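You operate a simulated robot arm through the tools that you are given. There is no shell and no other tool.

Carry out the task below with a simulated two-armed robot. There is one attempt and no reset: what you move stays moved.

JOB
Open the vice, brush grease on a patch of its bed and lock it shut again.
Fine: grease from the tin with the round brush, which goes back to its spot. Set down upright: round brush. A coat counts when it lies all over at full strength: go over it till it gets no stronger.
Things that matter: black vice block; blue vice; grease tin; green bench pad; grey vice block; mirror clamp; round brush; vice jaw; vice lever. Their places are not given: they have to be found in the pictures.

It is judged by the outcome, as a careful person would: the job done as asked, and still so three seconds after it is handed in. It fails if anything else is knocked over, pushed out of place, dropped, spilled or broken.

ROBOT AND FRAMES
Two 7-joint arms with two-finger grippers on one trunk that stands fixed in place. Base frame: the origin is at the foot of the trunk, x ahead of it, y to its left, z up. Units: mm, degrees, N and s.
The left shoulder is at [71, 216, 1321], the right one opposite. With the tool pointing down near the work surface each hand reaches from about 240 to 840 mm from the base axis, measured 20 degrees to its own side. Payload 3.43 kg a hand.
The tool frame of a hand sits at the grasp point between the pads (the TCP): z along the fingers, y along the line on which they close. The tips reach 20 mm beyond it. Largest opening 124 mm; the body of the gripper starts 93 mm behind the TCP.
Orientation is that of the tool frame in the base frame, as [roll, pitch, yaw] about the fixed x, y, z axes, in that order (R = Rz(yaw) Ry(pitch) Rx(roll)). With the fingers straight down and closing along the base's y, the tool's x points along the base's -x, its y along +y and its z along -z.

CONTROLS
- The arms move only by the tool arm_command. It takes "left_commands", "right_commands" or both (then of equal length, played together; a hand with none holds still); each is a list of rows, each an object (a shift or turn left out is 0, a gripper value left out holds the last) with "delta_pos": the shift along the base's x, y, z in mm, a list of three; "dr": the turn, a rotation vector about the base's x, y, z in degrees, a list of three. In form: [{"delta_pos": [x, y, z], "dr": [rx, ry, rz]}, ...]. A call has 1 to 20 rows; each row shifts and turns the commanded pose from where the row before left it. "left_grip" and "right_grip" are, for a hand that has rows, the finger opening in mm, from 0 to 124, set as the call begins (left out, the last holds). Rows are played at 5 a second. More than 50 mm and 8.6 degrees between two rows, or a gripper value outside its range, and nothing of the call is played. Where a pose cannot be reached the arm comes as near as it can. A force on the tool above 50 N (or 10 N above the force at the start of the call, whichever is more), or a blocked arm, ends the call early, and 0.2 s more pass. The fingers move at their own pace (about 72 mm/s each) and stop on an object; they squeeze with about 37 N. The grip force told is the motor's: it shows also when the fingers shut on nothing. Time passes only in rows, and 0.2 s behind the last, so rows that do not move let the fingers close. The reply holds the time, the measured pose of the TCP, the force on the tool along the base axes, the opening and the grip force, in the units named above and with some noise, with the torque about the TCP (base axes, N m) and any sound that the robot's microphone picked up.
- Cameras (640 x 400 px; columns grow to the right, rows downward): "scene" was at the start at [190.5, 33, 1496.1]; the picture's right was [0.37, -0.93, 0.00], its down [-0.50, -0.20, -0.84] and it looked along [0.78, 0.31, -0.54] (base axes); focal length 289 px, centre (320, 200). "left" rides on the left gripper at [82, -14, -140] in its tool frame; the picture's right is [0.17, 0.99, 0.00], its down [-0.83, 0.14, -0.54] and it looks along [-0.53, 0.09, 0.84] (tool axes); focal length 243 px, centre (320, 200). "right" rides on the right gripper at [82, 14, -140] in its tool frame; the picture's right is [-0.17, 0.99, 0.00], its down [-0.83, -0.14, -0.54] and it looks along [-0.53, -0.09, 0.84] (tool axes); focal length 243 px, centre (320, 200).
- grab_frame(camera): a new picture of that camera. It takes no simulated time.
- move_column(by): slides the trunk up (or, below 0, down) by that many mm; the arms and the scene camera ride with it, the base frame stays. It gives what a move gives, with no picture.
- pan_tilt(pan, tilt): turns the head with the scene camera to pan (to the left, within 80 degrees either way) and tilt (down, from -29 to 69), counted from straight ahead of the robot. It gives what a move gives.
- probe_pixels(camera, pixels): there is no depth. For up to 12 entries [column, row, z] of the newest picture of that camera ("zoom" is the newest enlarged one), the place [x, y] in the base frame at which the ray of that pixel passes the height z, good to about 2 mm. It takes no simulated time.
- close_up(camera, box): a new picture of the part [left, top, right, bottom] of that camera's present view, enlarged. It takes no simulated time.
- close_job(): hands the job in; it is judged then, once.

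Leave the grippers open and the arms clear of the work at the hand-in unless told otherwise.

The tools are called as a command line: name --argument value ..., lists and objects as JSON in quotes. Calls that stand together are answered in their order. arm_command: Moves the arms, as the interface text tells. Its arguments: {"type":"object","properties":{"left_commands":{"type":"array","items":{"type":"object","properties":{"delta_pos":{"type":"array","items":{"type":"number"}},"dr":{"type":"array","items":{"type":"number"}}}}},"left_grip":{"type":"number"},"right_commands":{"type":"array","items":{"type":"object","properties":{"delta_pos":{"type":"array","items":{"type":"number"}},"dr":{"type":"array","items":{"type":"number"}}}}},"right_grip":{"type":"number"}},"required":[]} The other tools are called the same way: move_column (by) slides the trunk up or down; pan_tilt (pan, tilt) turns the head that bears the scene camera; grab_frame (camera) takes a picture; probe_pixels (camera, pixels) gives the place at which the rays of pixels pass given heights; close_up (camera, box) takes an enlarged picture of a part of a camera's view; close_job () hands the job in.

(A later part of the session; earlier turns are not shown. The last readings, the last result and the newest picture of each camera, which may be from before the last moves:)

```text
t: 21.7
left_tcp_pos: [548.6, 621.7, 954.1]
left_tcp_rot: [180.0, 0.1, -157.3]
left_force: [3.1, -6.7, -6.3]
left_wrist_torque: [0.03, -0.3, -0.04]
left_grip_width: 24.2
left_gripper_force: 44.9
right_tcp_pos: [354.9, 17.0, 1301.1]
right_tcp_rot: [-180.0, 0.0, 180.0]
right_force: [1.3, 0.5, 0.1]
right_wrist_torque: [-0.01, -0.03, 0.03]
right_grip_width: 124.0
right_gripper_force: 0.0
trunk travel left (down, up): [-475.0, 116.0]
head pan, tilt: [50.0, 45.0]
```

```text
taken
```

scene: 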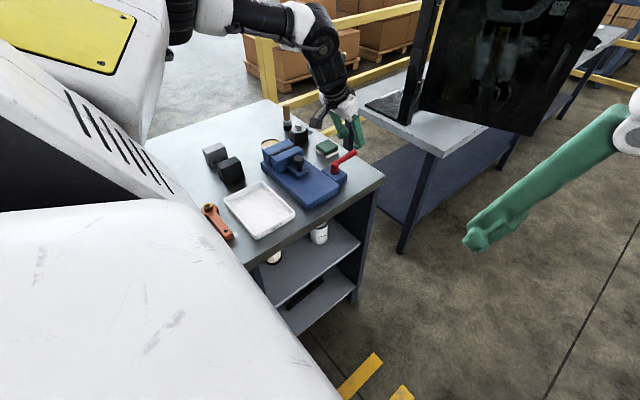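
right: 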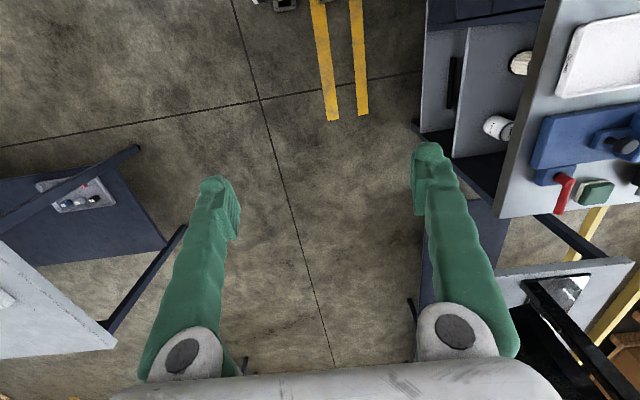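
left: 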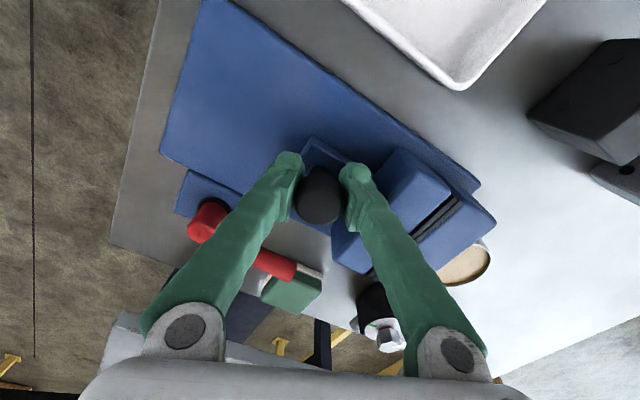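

Knob gripped (24 mm). Slide the jaw toward −y, first 30 mm.

arm_command --left_commands '[{"delta_pos": [0, -8, 0]}, {"delta_pos": [0, -8, 0]}, {"delta_pos": [0, -8, 0]}, {"delta_pos": [0, -8, 0]}, {}]' --left_grip 20

grab_frame --camera "left"

close_up --camera "scene" --box '[250, 70, 400, 210]'

```text
t: 22.9
left_tcp_pos: [547.5, 592.5, 952.9]
left_tcp_rot: [180.0, -0.1, -157.1]
left_force: [3.2, 0.1, -14.1]
left_wrist_torque: [0.21, -0.1, 0.06]
left_grip_width: 24.3
left_gripper_force: 45.1
right_tcp_pos: [356.1, 18.1, 1299.8]
right_tcp_rot: [-179.8, 0.0, 179.9]
right_force: [-0.2, -0.3, 0.0]
right_wrist_torque: [-0.04, 0.04, 0.01]
right_grip_width: 124.0
right_gripper_force: 0.1
trunk travel left (down, up): [-475.0, 116.0]
head pan, tilt: [50.0, 45.0]
```

```text
taken
```

left: 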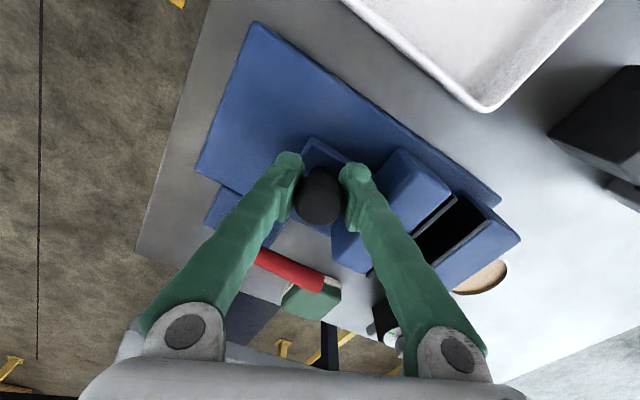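

```text
2.86 times, centred on (325, 140) of scene
```

zoom: 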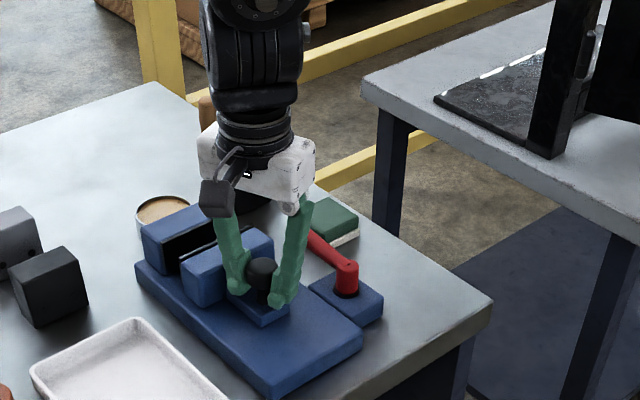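

The jaw slides. Force in z is −14 N, so I'll ease upward by 1 mm and keep going, checking for the stop.

arm_command --left_commands '[{"delta_pos": [0, -8, 0.5]}, {"delta_pos": [0, -8, 0.5]}, {"delta_pos": [0, -8, 0]}, {"delta_pos": [0, -8, 0]}, {}]' --left_grip 20

grab_frame --camera "left"

close_up --camera "scene" --box '[250, 70, 400, 210]'

```text
t: 24.1
left_tcp_pos: [548.1, 562.2, 953.0]
left_tcp_rot: [-180.0, 0.0, -157.1]
left_force: [-1.6, -0.5, -25.1]
left_wrist_torque: [0.25, -0.4, 0.14]
left_grip_width: 24.4
left_gripper_force: 45.2
right_tcp_pos: [356.5, 19.7, 1300.4]
right_tcp_rot: [-180.0, 0.1, 180.0]
right_force: [-0.1, -0.6, -0.2]
right_wrist_torque: [-0.03, 0.0, -0.02]
right_grip_width: 124.1
right_gripper_force: 0.0
trunk travel left (down, up): [-475.0, 116.0]
head pan, tilt: [50.0, 45.0]
```

```text
taken
```

left: 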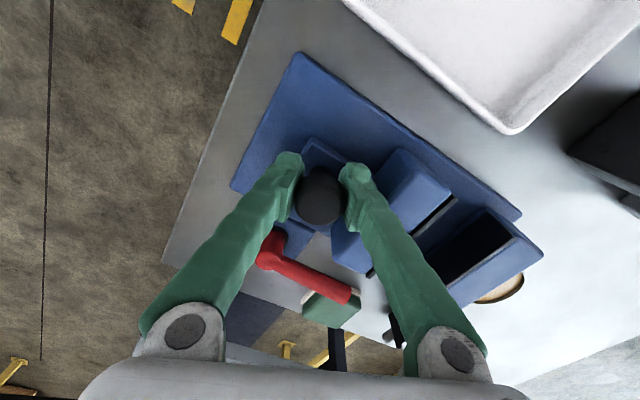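

```text
2.86 times, centred on (325, 140) of scene
```

zoom: 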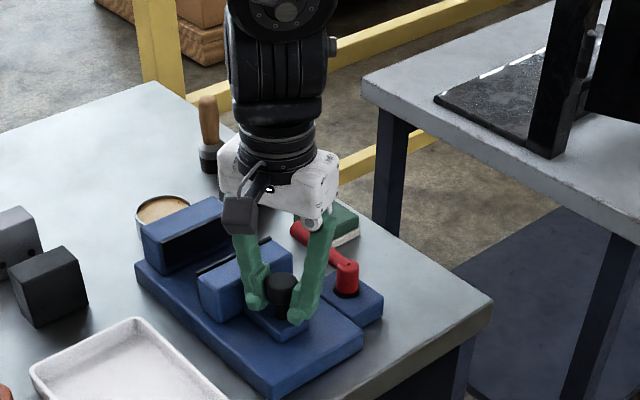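

The −25 N means I'm pulling up on the knob, so I lower by 2 mm and continue.

arm_command --left_commands '[{"delta_pos": [0, 0, -2]}, {"delta_pos": [0, -7, 0]}, {"delta_pos": [0, -7, 0]}, {"delta_pos": [0, -6, 0]}, {}]' --left_grip 20

close_up --camera "scene" --box '[250, 70, 400, 210]'

```text
t: 25.3
left_tcp_pos: [547.8, 541.3, 953.6]
left_tcp_rot: [180.0, 0.2, -157.1]
left_force: [-3.1, 1.1, -15.7]
left_wrist_torque: [0.06, -0.16, 0.05]
left_grip_width: 24.0
left_gripper_force: 45.0
right_tcp_pos: [355.2, 19.3, 1301.1]
right_tcp_rot: [-179.9, 0.0, 180.0]
right_force: [0.0, 0.2, -0.2]
right_wrist_torque: [0.02, -0.02, -0.02]
right_grip_width: 124.0
right_gripper_force: 0.1
trunk travel left (down, up): [-475.0, 116.0]
head pan, tilt: [50.0, 45.0]
```

```text
2.86 times, centred on (325, 140) of scene
```

zoom: 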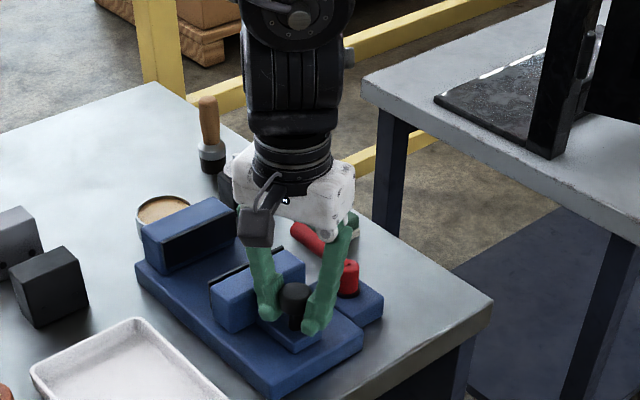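

arm_command --left_commands '[{"delta_pos": [0, -6, -1]}, {"delta_pos": [0, -6, 0]}, {"delta_pos": [0, -6, 0]}, {}]' --left_grip 20

close_up --camera "scene" --box '[250, 70, 400, 210]'

```text
t: 26.3
left_tcp_pos: [548.8, 527.4, 952.7]
left_tcp_rot: [179.9, 0.4, -156.9]
left_force: [-0.2, 29.8, 7.3]
left_wrist_torque: [0.15, 0.23, 0.14]
left_grip_width: 24.2
left_gripper_force: 44.8
right_tcp_pos: [353.7, 20.0, 1301.8]
right_tcp_rot: [-179.8, 0.1, 179.9]
right_force: [-0.7, 0.3, 0.6]
right_wrist_torque: [0.0, -0.06, -0.01]
right_grip_width: 123.8
right_gripper_force: 0.0
trunk travel left (down, up): [-475.0, 116.0]
head pan, tilt: [50.0, 45.0]
```

```text
2.86 times, centred on (325, 140) of scene
```

zoom: 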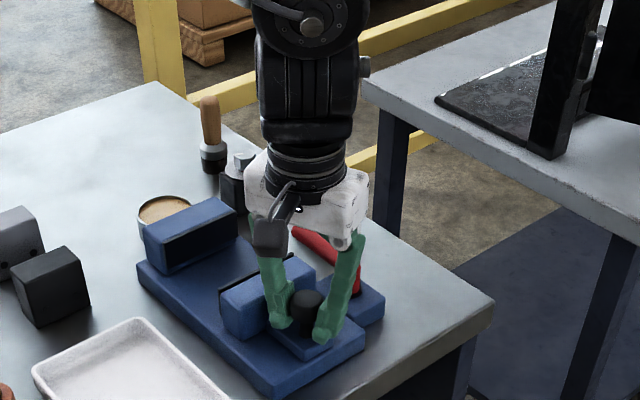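

The end stop is reached (30 N). I relieve the push, open the fingers, then rise clear.

arm_command --left_commands '[{"delta_pos": [0, 4, 0]}, {}]' --left_grip 20

arm_command --left_commands '[{}, {}, {}]' --left_grip 46

arm_command --left_commands '[{"delta_pos": [0, 0, 20]}, {"delta_pos": [0, 0, 40]}, {"delta_pos": [-20, 20, 40]}, {"delta_pos": [-30, 30, 20]}, {"delta_pos": [-20, 40, 0]}, {}]' --left_grip 46

grab_frame --camera "left"

close_up --camera "scene" --box '[250, 70, 400, 210]'

```text
t: 26.9
left_tcp_pos: [547.5, 526.8, 952.7]
left_tcp_rot: [-180.0, 0.2, -157.2]
left_force: [0.2, 18.9, 3.7]
left_wrist_torque: [0.2, -0.29, 0.18]
left_grip_width: 24.2
left_gripper_force: 45.2
right_tcp_pos: [354.1, 19.6, 1301.2]
right_tcp_rot: [-179.9, 0.1, 180.0]
right_force: [-0.1, -0.5, 1.3]
right_wrist_torque: [0.03, -0.01, 0.0]
right_grip_width: 124.0
right_gripper_force: 0.2
trunk travel left (down, up): [-475.0, 116.0]
head pan, tilt: [50.0, 45.0]
```

```text
t: 27.7
left_tcp_pos: [549.2, 524.9, 954.6]
left_tcp_rot: [-180.0, 0.2, -157.1]
left_force: [-0.5, 0.3, 0.4]
left_wrist_torque: [0.01, 0.0, -0.04]
left_grip_width: 46.0
left_gripper_force: 0.1
right_tcp_pos: [354.3, 15.8, 1300.9]
right_tcp_rot: [180.0, 0.0, 180.0]
right_force: [0.1, -1.2, 0.4]
right_wrist_torque: [-0.03, -0.01, 0.02]
right_grip_width: 124.0
right_gripper_force: 0.1
trunk travel left (down, up): [-475.0, 116.0]
head pan, tilt: [50.0, 45.0]
```

```text
t: 29.1
left_tcp_pos: [479.4, 616.5, 1072.9]
left_tcp_rot: [179.9, 0.1, -157.1]
left_force: [0.3, -0.9, -0.1]
left_wrist_torque: [0.0, 0.0, 0.05]
left_grip_width: 45.8
left_gripper_force: 0.0
right_tcp_pos: [354.6, 15.5, 1300.6]
right_tcp_rot: [-180.0, 0.0, 180.0]
right_force: [0.0, 0.3, -0.7]
right_wrist_torque: [-0.02, -0.04, 0.02]
right_grip_width: 123.7
right_gripper_force: 0.1
trunk travel left (down, up): [-475.0, 116.0]
head pan, tilt: [50.0, 45.0]
```

```text
taken
```

left: 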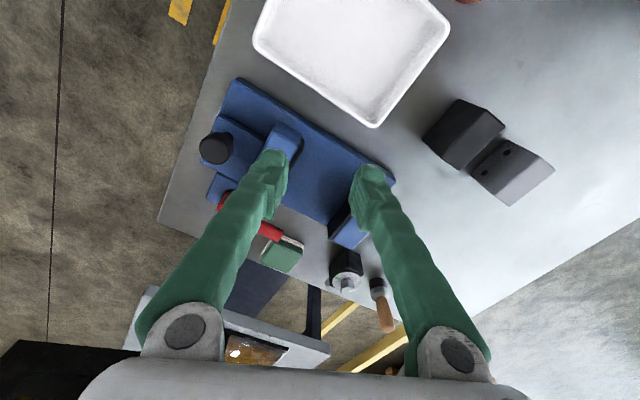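

```text
2.86 times, centred on (325, 140) of scene
```

zoom: 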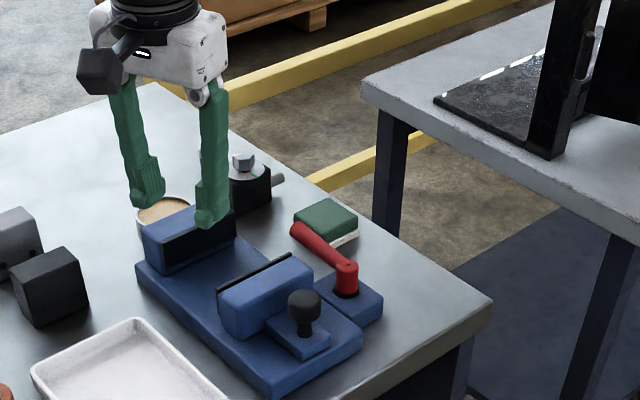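

The jaw is open. I'll look closely at the exposed bed for a patch marking.

arm_command --left_commands '[{"delta_pos": [-30, 10, 20], "dr": [0, 0, -7.5]}, {"delta_pos": [-30, 10, 20], "dr": [0, 0, -7.5]}, {"delta_pos": [-20, 10, 0], "dr": [0, 0, -7.5]}, {}]' --left_grip 124

grab_frame --camera "left"

close_up --camera "left" --box '[220, 100, 440, 270]'

close_up --camera "scene" --box '[260, 120, 350, 190]'

```text
t: 30.1
left_tcp_pos: [397.8, 644.8, 1112.3]
left_tcp_rot: [179.9, 0.1, -179.7]
left_force: [-0.6, 0.9, 0.2]
left_wrist_torque: [-0.01, -0.02, -0.01]
left_grip_width: 124.1
left_gripper_force: 0.1
right_tcp_pos: [353.8, 16.4, 1301.2]
right_tcp_rot: [-179.9, 0.0, 179.9]
right_force: [-0.5, -0.3, 0.3]
right_wrist_torque: [0.0, -0.01, 0.02]
right_grip_width: 123.8
right_gripper_force: 0.0
trunk travel left (down, up): [-475.0, 116.0]
head pan, tilt: [50.0, 45.0]
```

```text
taken
```

left: 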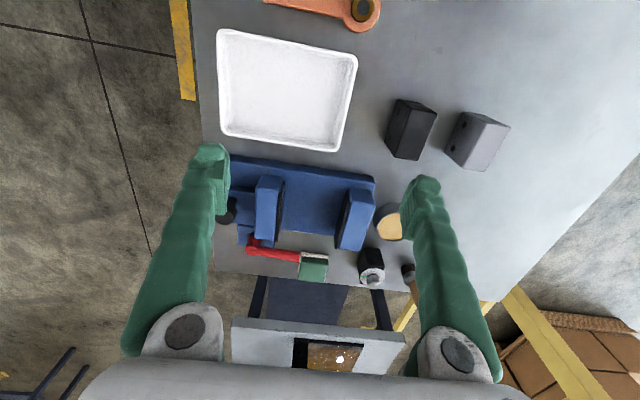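

```text
2.35 times, centred on (330, 185) of left
```

zoom: 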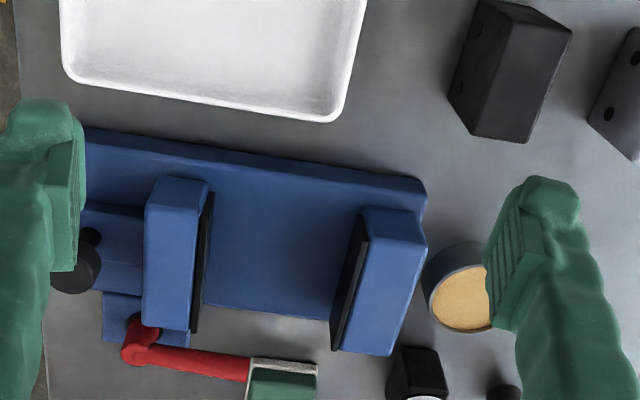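

```text
5.71 times, centred on (305, 155) of scene
```

zoom: 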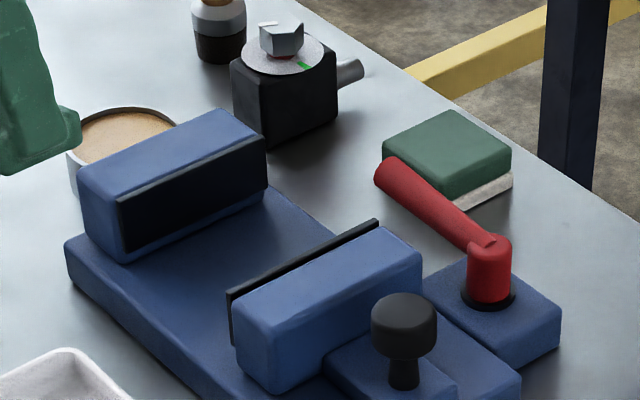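

No marking shows, so the patch is the exposed bed between the jaws (about x 500–600, y 612–712). Next is the brush: I'll swing the hand to yaw 45° out, tilt it 48° outward, then approach.

arm_command --left_commands '[{"delta_pos": [33, 24, 0], "dr": [0, 0, 7.5]}, {"delta_pos": [33, 24, 0], "dr": [0, 0, 7.5]}, {"delta_pos": [33, 24, 0], "dr": [0, 0, 7.5]}, {"delta_pos": [33, 24, 0], "dr": [0, 0, 7.5]}, {"delta_pos": [33, 24, 0], "dr": [0, 0, 7.5]}, {"delta_pos": [20, 20, 0], "dr": [0, 0, 7.5]}, {"dr": [5.66, -5.66, 0]}, {"dr": [5.66, -5.66, 0]}, {"dr": [5.66, -5.66, 0]}, {"dr": [5.66, -5.66, 0]}, {"dr": [5.66, -5.66, 0]}, {"dr": [5.66, -5.66, 0]}, {}]' --left_grip 70

grab_frame --camera "left"

grab_frame --camera "scene"

```text
t: 32.9
left_tcp_pos: [590.2, 774.8, 1120.3]
left_tcp_rot: [179.4, 48.7, -135.4]
left_force: [0.1, -0.2, 1.1]
left_wrist_torque: [0.02, 0.0, -0.02]
left_grip_width: 70.1
left_gripper_force: 0.0
right_tcp_pos: [360.8, 5.9, 1299.0]
right_tcp_rot: [179.5, -0.2, -180.0]
right_force: [0.1, -0.2, -0.5]
right_wrist_torque: [0.06, 0.04, 0.03]
right_grip_width: 124.0
right_gripper_force: 0.1
trunk travel left (down, up): [-475.0, 116.0]
head pan, tilt: [50.0, 45.0]
```

```text
taken
```

left: 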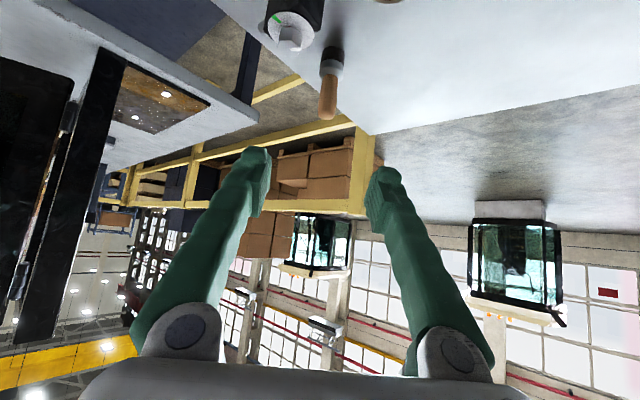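

```text
taken
```

scene: 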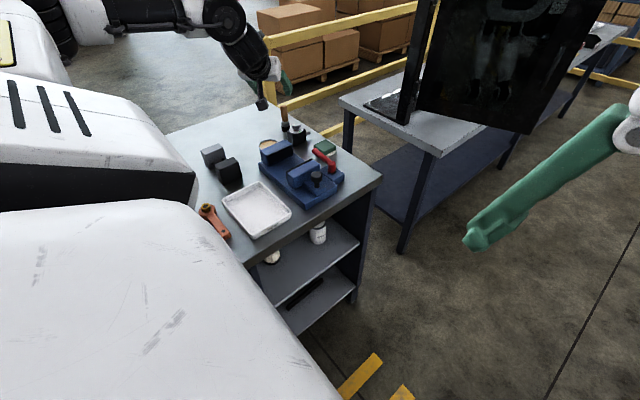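

The right hand's reading shifted a bit; I'll wait a moment and recheck.

arm_command --left_commands '[{}, {}, {}]'

close_up --camera "left" --box '[240, 0, 440, 160]'

probe_pixels --camera "left" --pixels '[[332, 54, 915], [328, 118, 977], [328, 112, 970], [332, 70, 900], [332, 75, 880]]'

```text
t: 33.7
left_tcp_pos: [589.4, 775.5, 1118.7]
left_tcp_rot: [179.3, 48.6, -135.4]
left_force: [0.4, -0.8, -0.4]
left_wrist_torque: [0.02, 0.02, -0.02]
left_grip_width: 70.5
left_gripper_force: 0.0
right_tcp_pos: [359.1, 5.7, 1299.8]
right_tcp_rot: [179.4, -0.2, -180.0]
right_force: [-0.8, -0.1, 1.1]
right_wrist_torque: [0.03, 0.0, 0.03]
right_grip_width: 124.2
right_gripper_force: 0.1
trunk travel left (down, up): [-475.0, 116.0]
head pan, tilt: [50.0, 45.0]
```

```text
2.50 times, centred on (340, 80) of left
```

zoom: 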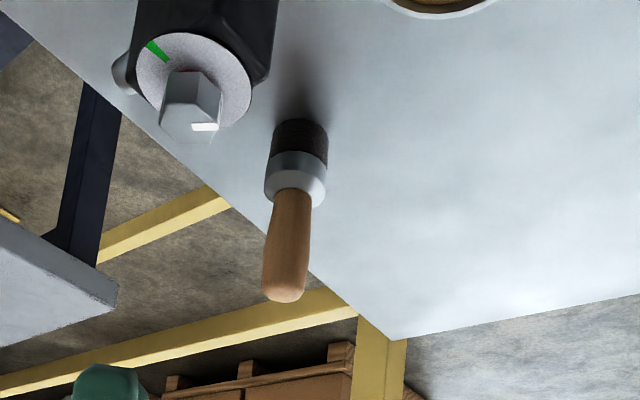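

```text
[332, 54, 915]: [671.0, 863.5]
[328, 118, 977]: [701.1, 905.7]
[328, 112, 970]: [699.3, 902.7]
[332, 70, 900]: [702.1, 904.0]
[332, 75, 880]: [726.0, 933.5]
```

The trunk leans slightly (0.6°) with the arm stretched out, which the measured pose includes. Brush axis is at about (701,901). I'll move to a pre-grasp 100 mm back along the fingers.

arm_command --left_commands '[{"delta_pos": [14.6, 17.9, -25]}, {"delta_pos": [14.6, 17.9, -25]}, {"delta_pos": [14.6, 17.9, -25]}, {"delta_pos": [14.6, 17.9, -25]}, {}, {}]' --left_grip 64

grab_frame --camera "left"

close_up --camera "scene" --box '[230, 60, 360, 160]'

```text
t: 35.1
left_tcp_pos: [639.9, 856.4, 1013.5]
left_tcp_rot: [-179.6, 48.2, -134.4]
left_force: [0.3, -0.8, 0.5]
left_wrist_torque: [-0.03, -0.03, -0.03]
left_grip_width: 64.1
left_gripper_force: 0.0
right_tcp_pos: [354.0, 18.4, 1301.4]
right_tcp_rot: [179.9, 0.2, 179.9]
right_force: [-0.1, 0.4, -0.1]
right_wrist_torque: [-0.03, -0.01, -0.01]
right_grip_width: 123.8
right_gripper_force: 0.0
trunk travel left (down, up): [-475.0, 116.0]
head pan, tilt: [50.0, 45.0]
```

```text
taken
```

left: 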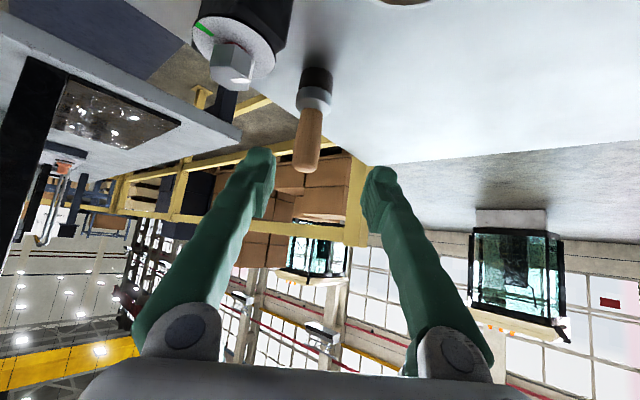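

```text
4.00 times, centred on (295, 110) of scene
```

zoom: 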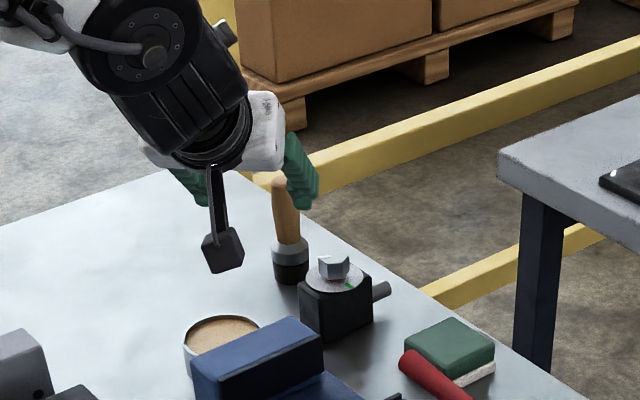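

Now I'll re-measure the brush: top at (305,167), ferrule, and base.

probe_pixels --camera "left" --pixels '[[305, 167, 975], [308, 140, 955], [312, 113, 930], [315, 92, 915], [318, 71, 890], [318, 71, 880]]'

close_up --camera "left" --box '[230, 40, 410, 220]'

```text
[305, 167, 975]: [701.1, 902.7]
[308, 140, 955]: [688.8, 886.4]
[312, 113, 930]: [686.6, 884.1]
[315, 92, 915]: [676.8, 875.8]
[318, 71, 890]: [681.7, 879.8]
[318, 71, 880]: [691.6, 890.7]
```

```text
2.22 times, centred on (320, 130) of left
```

zoom: 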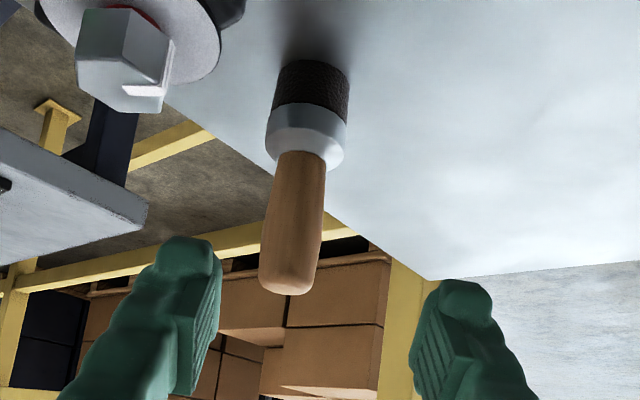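

Lateral offset about −13 mm, about 74 mm still to go. First shift sideways, then advance along the fingers.

arm_command --left_commands '[{"delta_pos": [9.3, -9.1, 0]}, {"delta_pos": [13, 13.2, -16]}, {"delta_pos": [13, 13.2, -16]}, {}, {}]' --left_grip 64

grab_frame --camera "left"

close_up --camera "scene" --box '[230, 60, 360, 160]'

```text
t: 36.3
left_tcp_pos: [676.7, 875.0, 979.5]
left_tcp_rot: [-179.6, 48.2, -134.6]
left_force: [-0.3, -0.2, -0.4]
left_wrist_torque: [0.0, 0.01, -0.01]
left_grip_width: 63.9
left_gripper_force: 0.1
right_tcp_pos: [354.6, 18.2, 1300.4]
right_tcp_rot: [-180.0, 0.1, -179.9]
right_force: [0.1, 0.5, -0.6]
right_wrist_torque: [-0.02, 0.03, 0.0]
right_grip_width: 123.9
right_gripper_force: 0.1
trunk travel left (down, up): [-475.0, 116.0]
head pan, tilt: [50.0, 45.0]
```

```text
taken
```

left: 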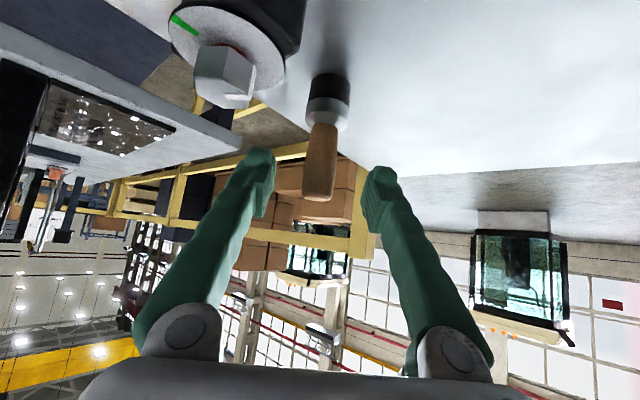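

```text
4.00 times, centred on (295, 110) of scene
```

zoom: 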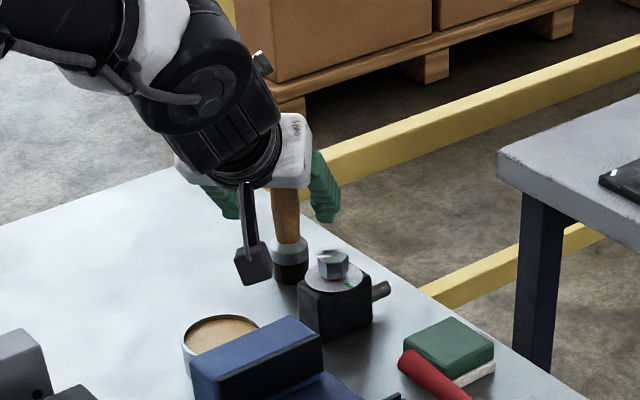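

Good alignment. The remaining advance is (24,25,−29).

arm_command --left_commands '[{"delta_pos": [12, 12.5, -14.5]}, {"delta_pos": [12, 12.5, -14.5]}, {}, {}]' --left_grip 64

grab_frame --camera "left"

close_up --camera "scene" --box '[230, 60, 360, 160]'

```text
t: 37.3
left_tcp_pos: [700.5, 899.8, 949.8]
left_tcp_rot: [-179.6, 48.2, -134.5]
left_force: [0.2, -0.7, 0.1]
left_wrist_torque: [0.03, -0.01, 0.01]
left_grip_width: 63.9
left_gripper_force: 0.1
right_tcp_pos: [353.3, 17.9, 1301.3]
right_tcp_rot: [-180.0, 0.0, -180.0]
right_force: [-0.4, 0.4, -0.1]
right_wrist_torque: [-0.05, 0.01, 0.0]
right_grip_width: 124.2
right_gripper_force: 0.1
trunk travel left (down, up): [-475.0, 116.0]
head pan, tilt: [50.0, 45.0]
```

```text
taken
```

left: 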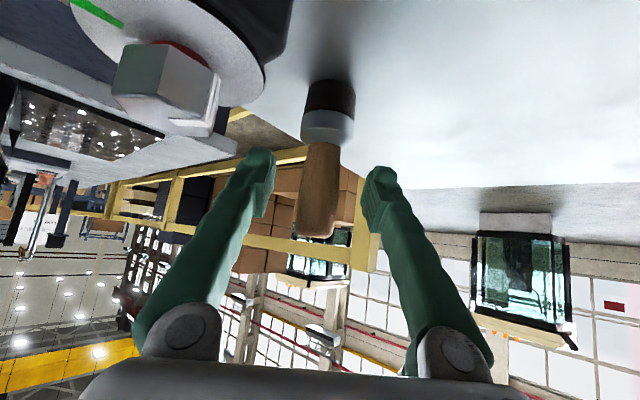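

```text
4.00 times, centred on (295, 110) of scene
```

zoom: 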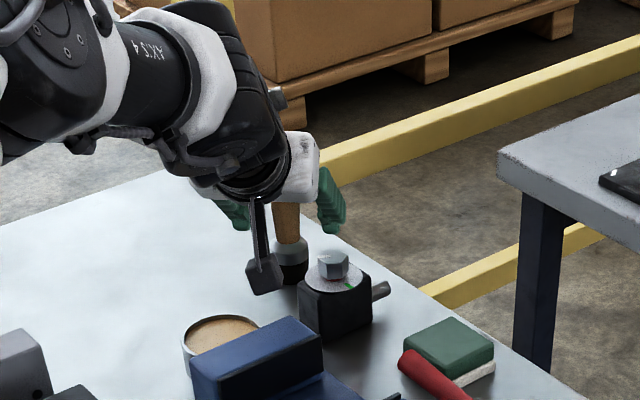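

The handle is centred between the fingers. Close on it.

arm_command --left_commands '[{}, {}, {}, {}]' --left_grip 8

grab_frame --camera "left"

close_up --camera "scene" --box '[230, 60, 360, 160]'

```text
t: 38.3
left_tcp_pos: [700.0, 899.9, 949.4]
left_tcp_rot: [-179.6, 48.2, -134.5]
left_force: [-0.2, -0.7, 0.5]
left_wrist_torque: [-0.03, 0.04, -0.02]
left_grip_width: 21.5
left_gripper_force: 36.5
right_tcp_pos: [354.7, 17.3, 1301.3]
right_tcp_rot: [179.9, 0.0, -180.0]
right_force: [0.3, 0.5, 0.5]
right_wrist_torque: [-0.01, -0.01, 0.03]
right_grip_width: 124.1
right_gripper_force: 0.1
trunk travel left (down, up): [-475.0, 116.0]
head pan, tilt: [50.0, 45.0]
```

```text
taken
```

left: 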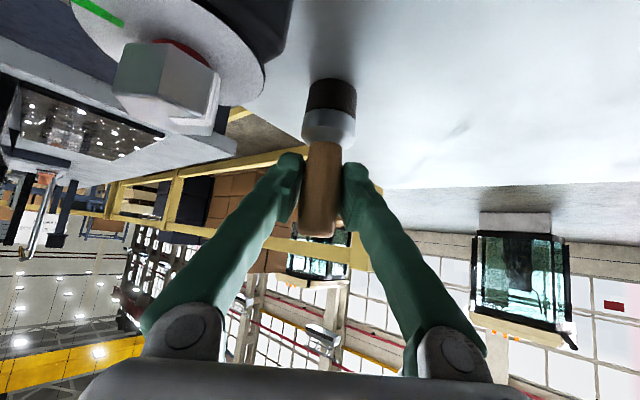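

```text
4.00 times, centred on (295, 110) of scene
```

zoom: 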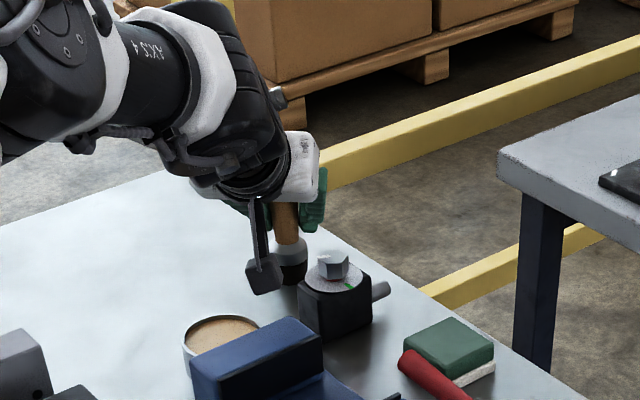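

Held at 21.5 mm; brush bottom is about 69.5 mm below the TCP, and home is (700.0, 899.9, 949.4). Lift 60 mm.

arm_command --left_commands '[{"delta_pos": [0, 0, 10]}, {"delta_pos": [0, 0, 25]}, {"delta_pos": [0, 0, 30]}, {}]' --left_grip 8

grab_frame --camera "left"

close_up --camera "scene" --box '[230, 60, 360, 160]'

```text
t: 39.3
left_tcp_pos: [701.1, 900.3, 1015.3]
left_tcp_rot: [-179.7, 48.2, -134.5]
left_force: [-0.3, -0.4, -1.3]
left_wrist_torque: [0.01, 0.01, 0.01]
left_grip_width: 21.1
left_gripper_force: 37.3
right_tcp_pos: [355.2, 18.6, 1299.9]
right_tcp_rot: [-179.9, 0.0, 179.9]
right_force: [0.4, 0.5, -0.6]
right_wrist_torque: [-0.02, 0.03, 0.0]
right_grip_width: 123.8
right_gripper_force: 0.1
trunk travel left (down, up): [-475.0, 116.0]
head pan, tilt: [50.0, 45.0]
```

```text
taken
```

left: 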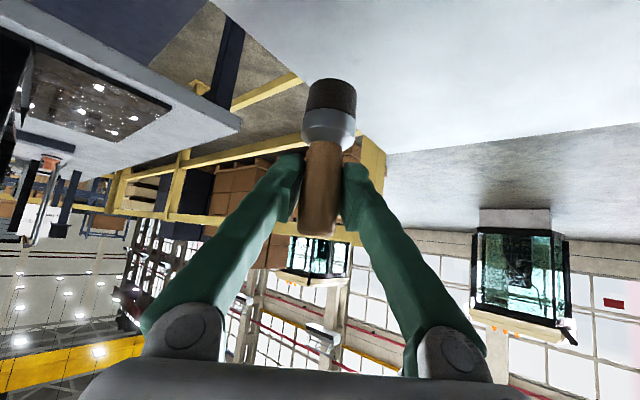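

```text
4.00 times, centred on (295, 110) of scene
```

zoom: 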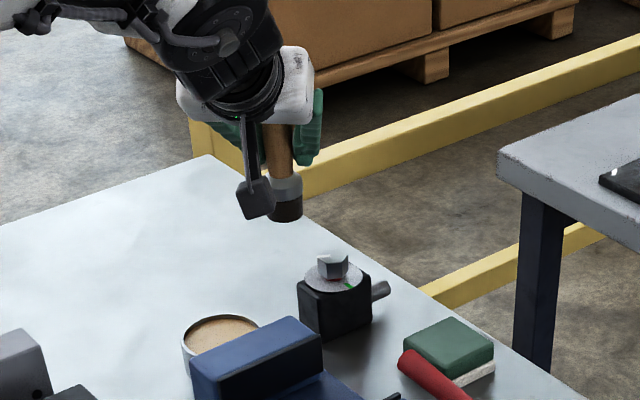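

Brush lifted cleanly. Move above the tin (566,813), staying at this height.

arm_command --left_commands '[{"delta_pos": [-34, -22, 5]}, {"delta_pos": [-34, -22, 0]}, {"delta_pos": [-34, -22, 0]}, {"delta_pos": [-33, -21.3, 0]}, {}, {}]' --left_grip 8

grab_frame --camera "left"

close_up --camera "scene" --box '[230, 80, 360, 180]'

```text
t: 40.7
left_tcp_pos: [568.6, 805.4, 1028.5]
left_tcp_rot: [179.7, 48.3, -135.0]
left_force: [0.4, 0.6, -0.6]
left_wrist_torque: [0.03, 0.01, -0.01]
left_grip_width: 21.3
left_gripper_force: 36.7
right_tcp_pos: [357.2, 7.3, 1301.2]
right_tcp_rot: [179.6, 0.0, 180.0]
right_force: [1.0, -0.2, -0.2]
right_wrist_torque: [-0.04, -0.02, -0.03]
right_grip_width: 124.0
right_gripper_force: 0.1
trunk travel left (down, up): [-475.0, 116.0]
head pan, tilt: [50.0, 45.0]
```

```text
taken
```

left: 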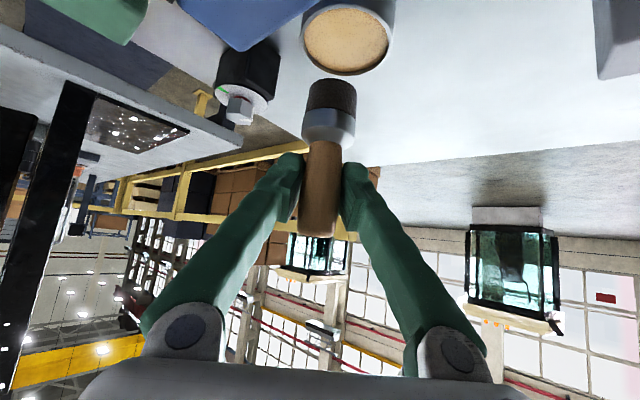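

```text
4.00 times, centred on (295, 130) of scene
```

zoom: 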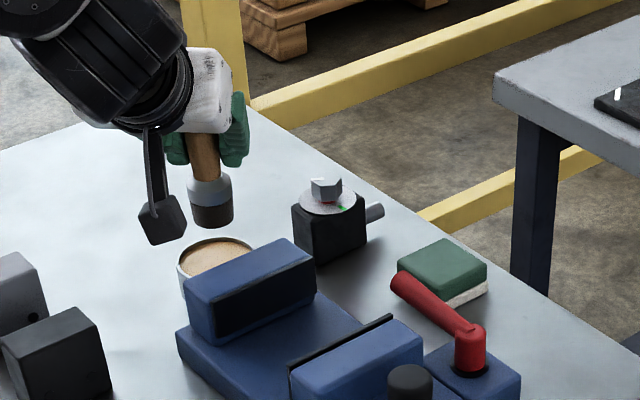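

The trunk leans again (the right hand reads 7 mm in y instead of 17). I want to see what the left elbow is doing, so I'll pan the head left for a look.

pan_tilt --pan 75 --tilt 25

grab_frame --camera "scene"

```text
t: 41.6
left_tcp_pos: [569.7, 805.0, 1027.5]
left_tcp_rot: [179.8, 48.3, -134.8]
left_force: [-0.7, -0.4, -1.5]
left_wrist_torque: [0.02, -0.04, -0.02]
left_grip_width: 21.1
left_gripper_force: 37.2
right_tcp_pos: [356.3, 6.5, 1300.8]
right_tcp_rot: [179.7, -0.2, -180.0]
right_force: [0.0, -0.3, 0.7]
right_wrist_torque: [0.02, -0.03, -0.02]
right_grip_width: 124.0
right_gripper_force: 0.1
trunk travel left (down, up): [-475.0, 116.0]
head pan, tilt: [75.0, 25.0]
```

```text
taken
```

scene: 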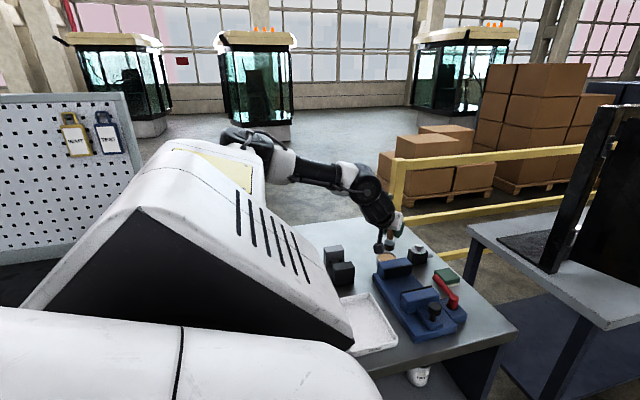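

close_up --camera "scene" --box '[0, 60, 440, 300]'

pan_tilt --pan 80 --tilt 10

grab_frame --camera "scene"

grab_frame --camera "right"

```text
1.45 times, centred on (220, 180) of scene
```

zoom: 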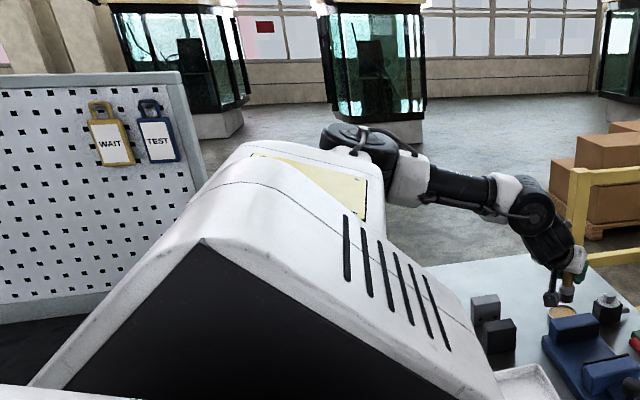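

```text
t: 42.4
left_tcp_pos: [569.4, 806.0, 1027.0]
left_tcp_rot: [179.8, 48.4, -134.9]
left_force: [-0.5, 0.2, -0.4]
left_wrist_torque: [0.01, 0.02, 0.01]
left_grip_width: 21.2
left_gripper_force: 37.2
right_tcp_pos: [354.4, 8.1, 1299.8]
right_tcp_rot: [179.6, 0.0, 179.9]
right_force: [-0.6, 0.5, 0.3]
right_wrist_torque: [-0.01, 0.02, -0.02]
right_grip_width: 124.1
right_gripper_force: 0.1
trunk travel left (down, up): [-475.0, 116.0]
head pan, tilt: [80.0, 10.0]
```

```text
taken
```

scene: 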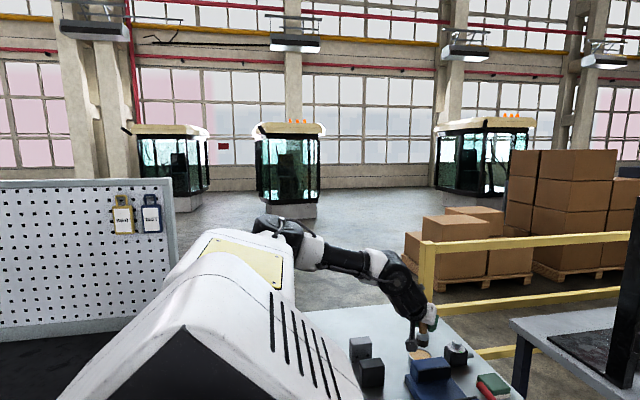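

```text
taken
```

right: 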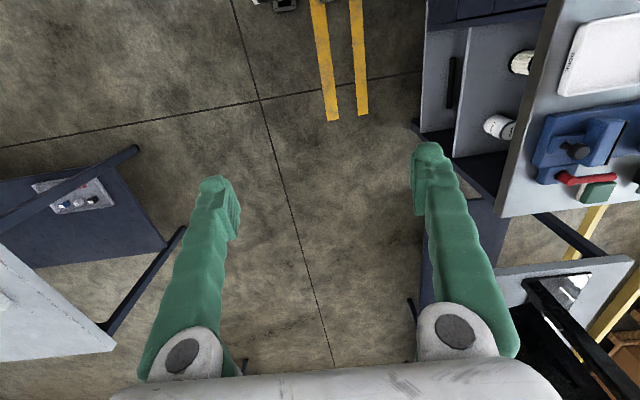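

To find out whether the lean is physical, I'll return the head to the earlier aim and compare the same crop as before.

pan_tilt --pan 50 --tilt 45

close_up --camera "scene" --box '[250, 70, 400, 210]'

```text
t: 43.4
left_tcp_pos: [569.6, 805.7, 1027.5]
left_tcp_rot: [179.8, 48.5, -134.9]
left_force: [0.2, 0.3, -0.6]
left_wrist_torque: [0.0, 0.01, -0.01]
left_grip_width: 21.1
left_gripper_force: 36.7
right_tcp_pos: [354.9, 8.8, 1300.8]
right_tcp_rot: [179.7, 0.0, -180.0]
right_force: [-0.6, 0.2, 0.1]
right_wrist_torque: [0.03, 0.02, 0.02]
right_grip_width: 124.2
right_gripper_force: 0.0
trunk travel left (down, up): [-475.0, 116.0]
head pan, tilt: [50.0, 45.0]
```

```text
2.86 times, centred on (325, 140) of scene
```

zoom: 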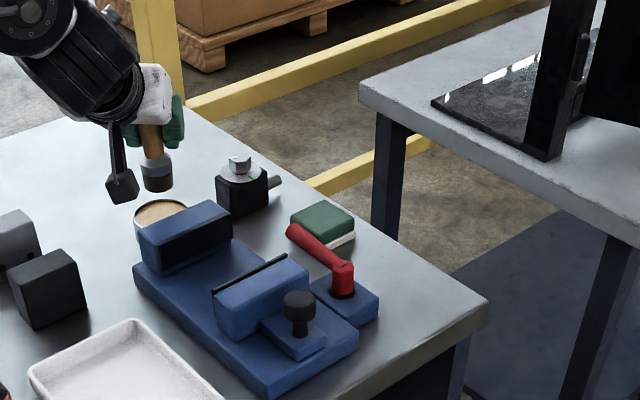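

The picture really shifted slightly, so the lean is physical in this posture, perhaps an elbow contact. I'll reduce the tilt a little and see whether it goes away.

arm_command --left_commands '[{"dr": [-4.24, 4.24, 0]}, {"dr": [-4.24, 4.24, 0]}, {}, {}]' --left_grip 8

arm_command --left_commands '[{"dr": [-4.24, 4.24, 0]}, {"dr": [-4.24, 4.24, 0]}, {}, {}]' --left_grip 8

```text
t: 44.4
left_tcp_pos: [565.2, 810.9, 1024.4]
left_tcp_rot: [-179.9, 36.3, -134.6]
left_force: [0.8, 0.1, -1.4]
left_wrist_torque: [0.0, -0.04, 0.0]
left_grip_width: 20.9
left_gripper_force: 36.9
right_tcp_pos: [354.4, 15.8, 1300.8]
right_tcp_rot: [179.8, 0.1, 180.0]
right_force: [0.3, -0.1, 0.6]
right_wrist_torque: [0.04, 0.0, 0.01]
right_grip_width: 123.9
right_gripper_force: 0.0
trunk travel left (down, up): [-475.0, 116.0]
head pan, tilt: [50.0, 45.0]
```

```text
t: 45.4
left_tcp_pos: [566.2, 812.4, 1021.2]
left_tcp_rot: [-179.9, 24.2, -134.5]
left_force: [0.3, 0.2, -0.2]
left_wrist_torque: [0.03, 0.01, 0.01]
left_grip_width: 20.8
left_gripper_force: 36.8
right_tcp_pos: [355.1, 17.2, 1301.8]
right_tcp_rot: [-180.0, 0.0, -179.9]
right_force: [0.4, 0.8, 0.8]
right_wrist_torque: [0.02, 0.0, 0.04]
right_grip_width: 123.9
right_gripper_force: 0.0
trunk travel left (down, up): [-475.0, 116.0]
head pan, tilt: [50.0, 45.0]
```

The lean vanishes at smaller tilt, so the left arm's elbow touches something when it folds back. I'll use the right hand's camera to look: rotate it in place to face +y.

arm_command --right_commands '[{"dr": [8, 0, 0]}, {"dr": [8, 0, 0]}, {"dr": [8, 0, 0]}, {"dr": [8, 0, 0]}, {"dr": [8, 0, 0]}, {"dr": [8, 0, 0]}, {"dr": [8, 0, 0]}, {"dr": [8, 0, 0]}, {"dr": [8, 0, 0]}, {}]'

grab_frame --camera "right"

```text
t: 47.6
left_tcp_pos: [565.5, 812.3, 1022.4]
left_tcp_rot: [-179.8, 24.2, -134.6]
left_force: [-0.2, -1.4, -1.3]
left_wrist_torque: [0.01, -0.03, 0.0]
left_grip_width: 20.6
left_gripper_force: 37.1
right_tcp_pos: [354.2, 18.7, 1301.2]
right_tcp_rot: [108.0, 0.2, 179.9]
right_force: [-0.7, 0.2, -0.5]
right_wrist_torque: [0.02, 0.01, -0.01]
right_grip_width: 124.0
right_gripper_force: 0.1
trunk travel left (down, up): [-475.0, 116.0]
head pan, tilt: [50.0, 45.0]
```

```text
taken
```

right: 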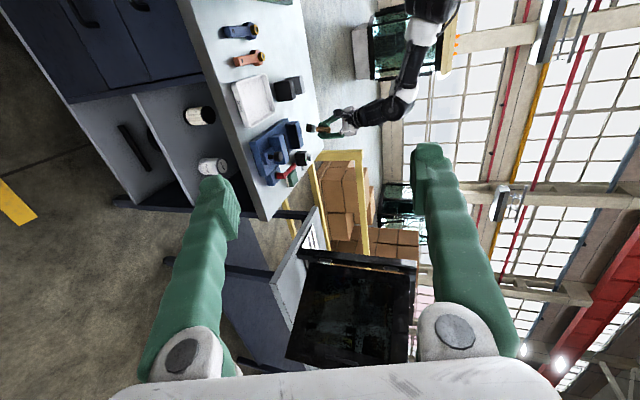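

arm_command --right_commands '[{"dr": [0, 0, 8]}, {"dr": [0, 0, 8]}, {"dr": [0, 0, 8]}, {"dr": [0, 0, 8]}, {"dr": [0, 0, 8]}, {}]'

grab_frame --camera "right"

```text
t: 49.0
left_tcp_pos: [567.0, 812.9, 1021.4]
left_tcp_rot: [179.9, 24.3, -134.6]
left_force: [-0.4, -0.6, -1.2]
left_wrist_torque: [0.03, 0.0, 0.03]
left_grip_width: 20.6
left_gripper_force: 37.6
right_tcp_pos: [314.9, 53.3, 1296.8]
right_tcp_rot: [108.0, 0.0, -140.0]
right_force: [0.2, 0.0, -0.2]
right_wrist_torque: [0.0, 0.01, 0.01]
right_grip_width: 124.0
right_gripper_force: 0.1
right hand out of reach, approached as far as the arm can: row 2, 3
trunk travel left (down, up): [-475.0, 116.0]
head pan, tilt: [50.0, 45.0]
```

```text
taken
```

right: 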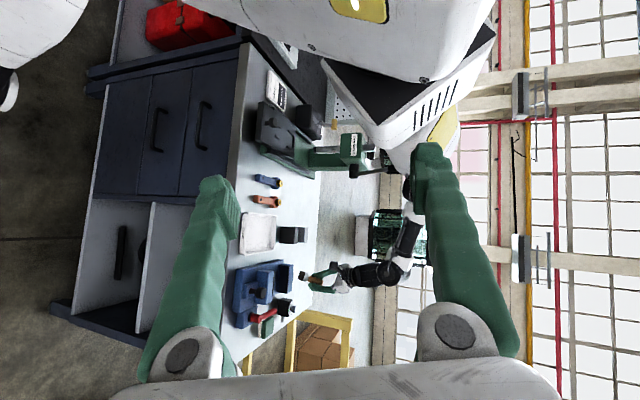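

There is a green machine (like a press or drill stand) on the bench right under the left upper arm. Let me zoom in on it.

close_up --camera "right" --box '[220, 40, 460, 240]'

```text
2.00 times, centred on (340, 140) of right
```

zoom: 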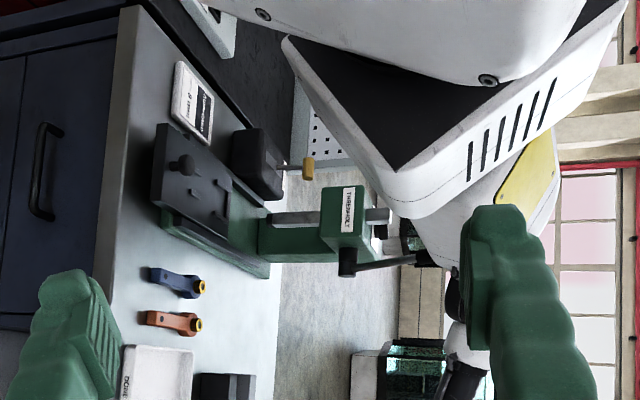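

It's an arbor press beneath the left upper arm, so the folded-back elbow was brushing it. Raising the trunk should lift the elbow clear: I go up 100 mm, then bring the hand back down.

move_column --by 100

arm_command --left_commands '[{"delta_pos": [0, 0, -30]}, {"delta_pos": [0, 0, -30]}, {"delta_pos": [0, 0, -30]}, {}]' --left_grip 8

grab_frame --camera "right"

```text
t: 50.3
left_tcp_pos: [565.5, 812.0, 1120.7]
left_tcp_rot: [-180.0, 24.1, -134.6]
left_force: [0.2, -0.2, -0.7]
left_wrist_torque: [0.04, -0.02, 0.0]
left_grip_width: 20.2
left_gripper_force: 36.6
right_tcp_pos: [312.5, 54.9, 1395.0]
right_tcp_rot: [108.0, 0.0, -140.0]
right_force: [0.3, -0.4, 0.8]
right_wrist_torque: [-0.04, 0.01, 0.02]
right_grip_width: 123.8
right_gripper_force: 0.0
trunk travel left (down, up): [-575.0, 16.0]
head pan, tilt: [50.0, 45.0]
```

```text
t: 51.3
left_tcp_pos: [563.7, 811.5, 1033.5]
left_tcp_rot: [-179.8, 24.3, -134.7]
left_force: [-0.6, 0.0, -0.7]
left_wrist_torque: [0.01, -0.03, -0.02]
left_grip_width: 20.3
left_gripper_force: 37.0
right_tcp_pos: [311.6, 54.5, 1398.0]
right_tcp_rot: [108.0, 0.1, -140.0]
right_force: [-0.6, 0.7, 0.4]
right_wrist_torque: [0.01, 0.01, 0.01]
right_grip_width: 124.0
right_gripper_force: 0.0
trunk travel left (down, up): [-575.0, 16.0]
head pan, tilt: [50.0, 45.0]
```

```text
taken
```

right: 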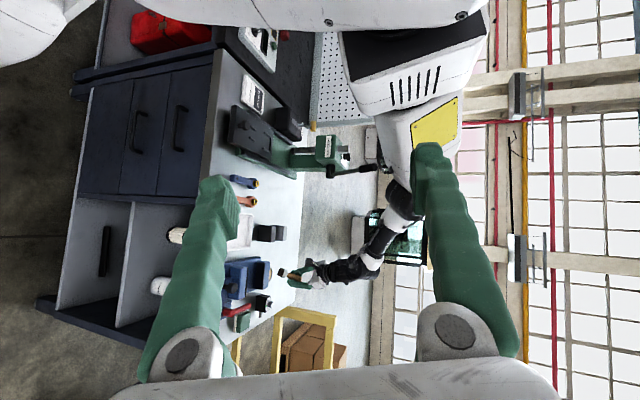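

Now tilt the hand back out by 24° (brush upright) and check for lean, watching the grip.

arm_command --left_commands '[{"dr": [5.66, -5.66, 0]}, {"dr": [5.66, -5.66, 0]}, {"dr": [5.66, -5.66, 0]}, {}, {}]' --left_grip 8

grab_frame --camera "right"

grab_frame --camera "left"

close_up --camera "scene" --box '[230, 80, 370, 200]'

```text
t: 52.5
left_tcp_pos: [565.3, 811.6, 1033.1]
left_tcp_rot: [-179.6, 48.2, -134.4]
left_force: [-0.9, 0.1, -0.2]
left_wrist_torque: [0.0, -0.05, -0.01]
left_grip_width: 20.2
left_gripper_force: 37.4
right_tcp_pos: [312.2, 55.5, 1397.6]
right_tcp_rot: [108.0, -0.1, -140.0]
right_force: [-0.3, -0.3, 0.5]
right_wrist_torque: [0.03, -0.03, 0.01]
right_grip_width: 124.0
right_gripper_force: 0.1
trunk travel left (down, up): [-575.0, 16.0]
head pan, tilt: [50.0, 45.0]
```

```text
taken
```

right: 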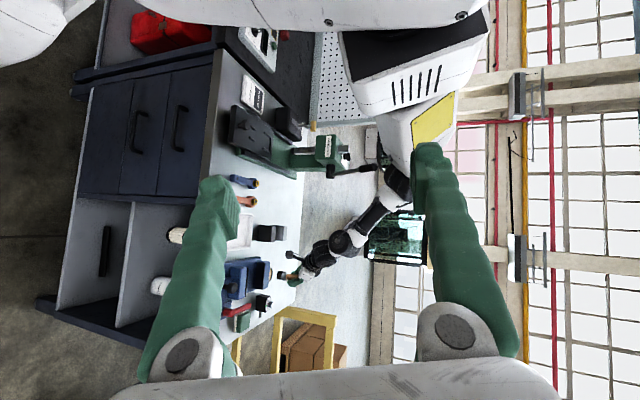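

```text
taken
```

left: 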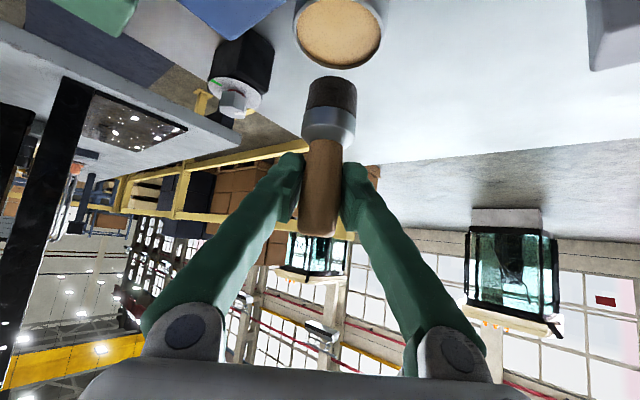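

```text
3.33 times, centred on (300, 140) of scene
```

zoom: 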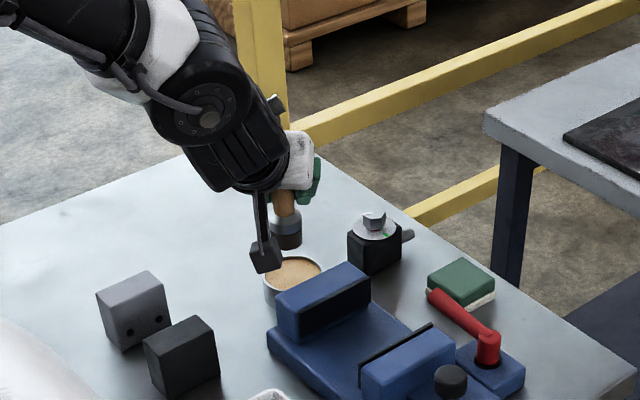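

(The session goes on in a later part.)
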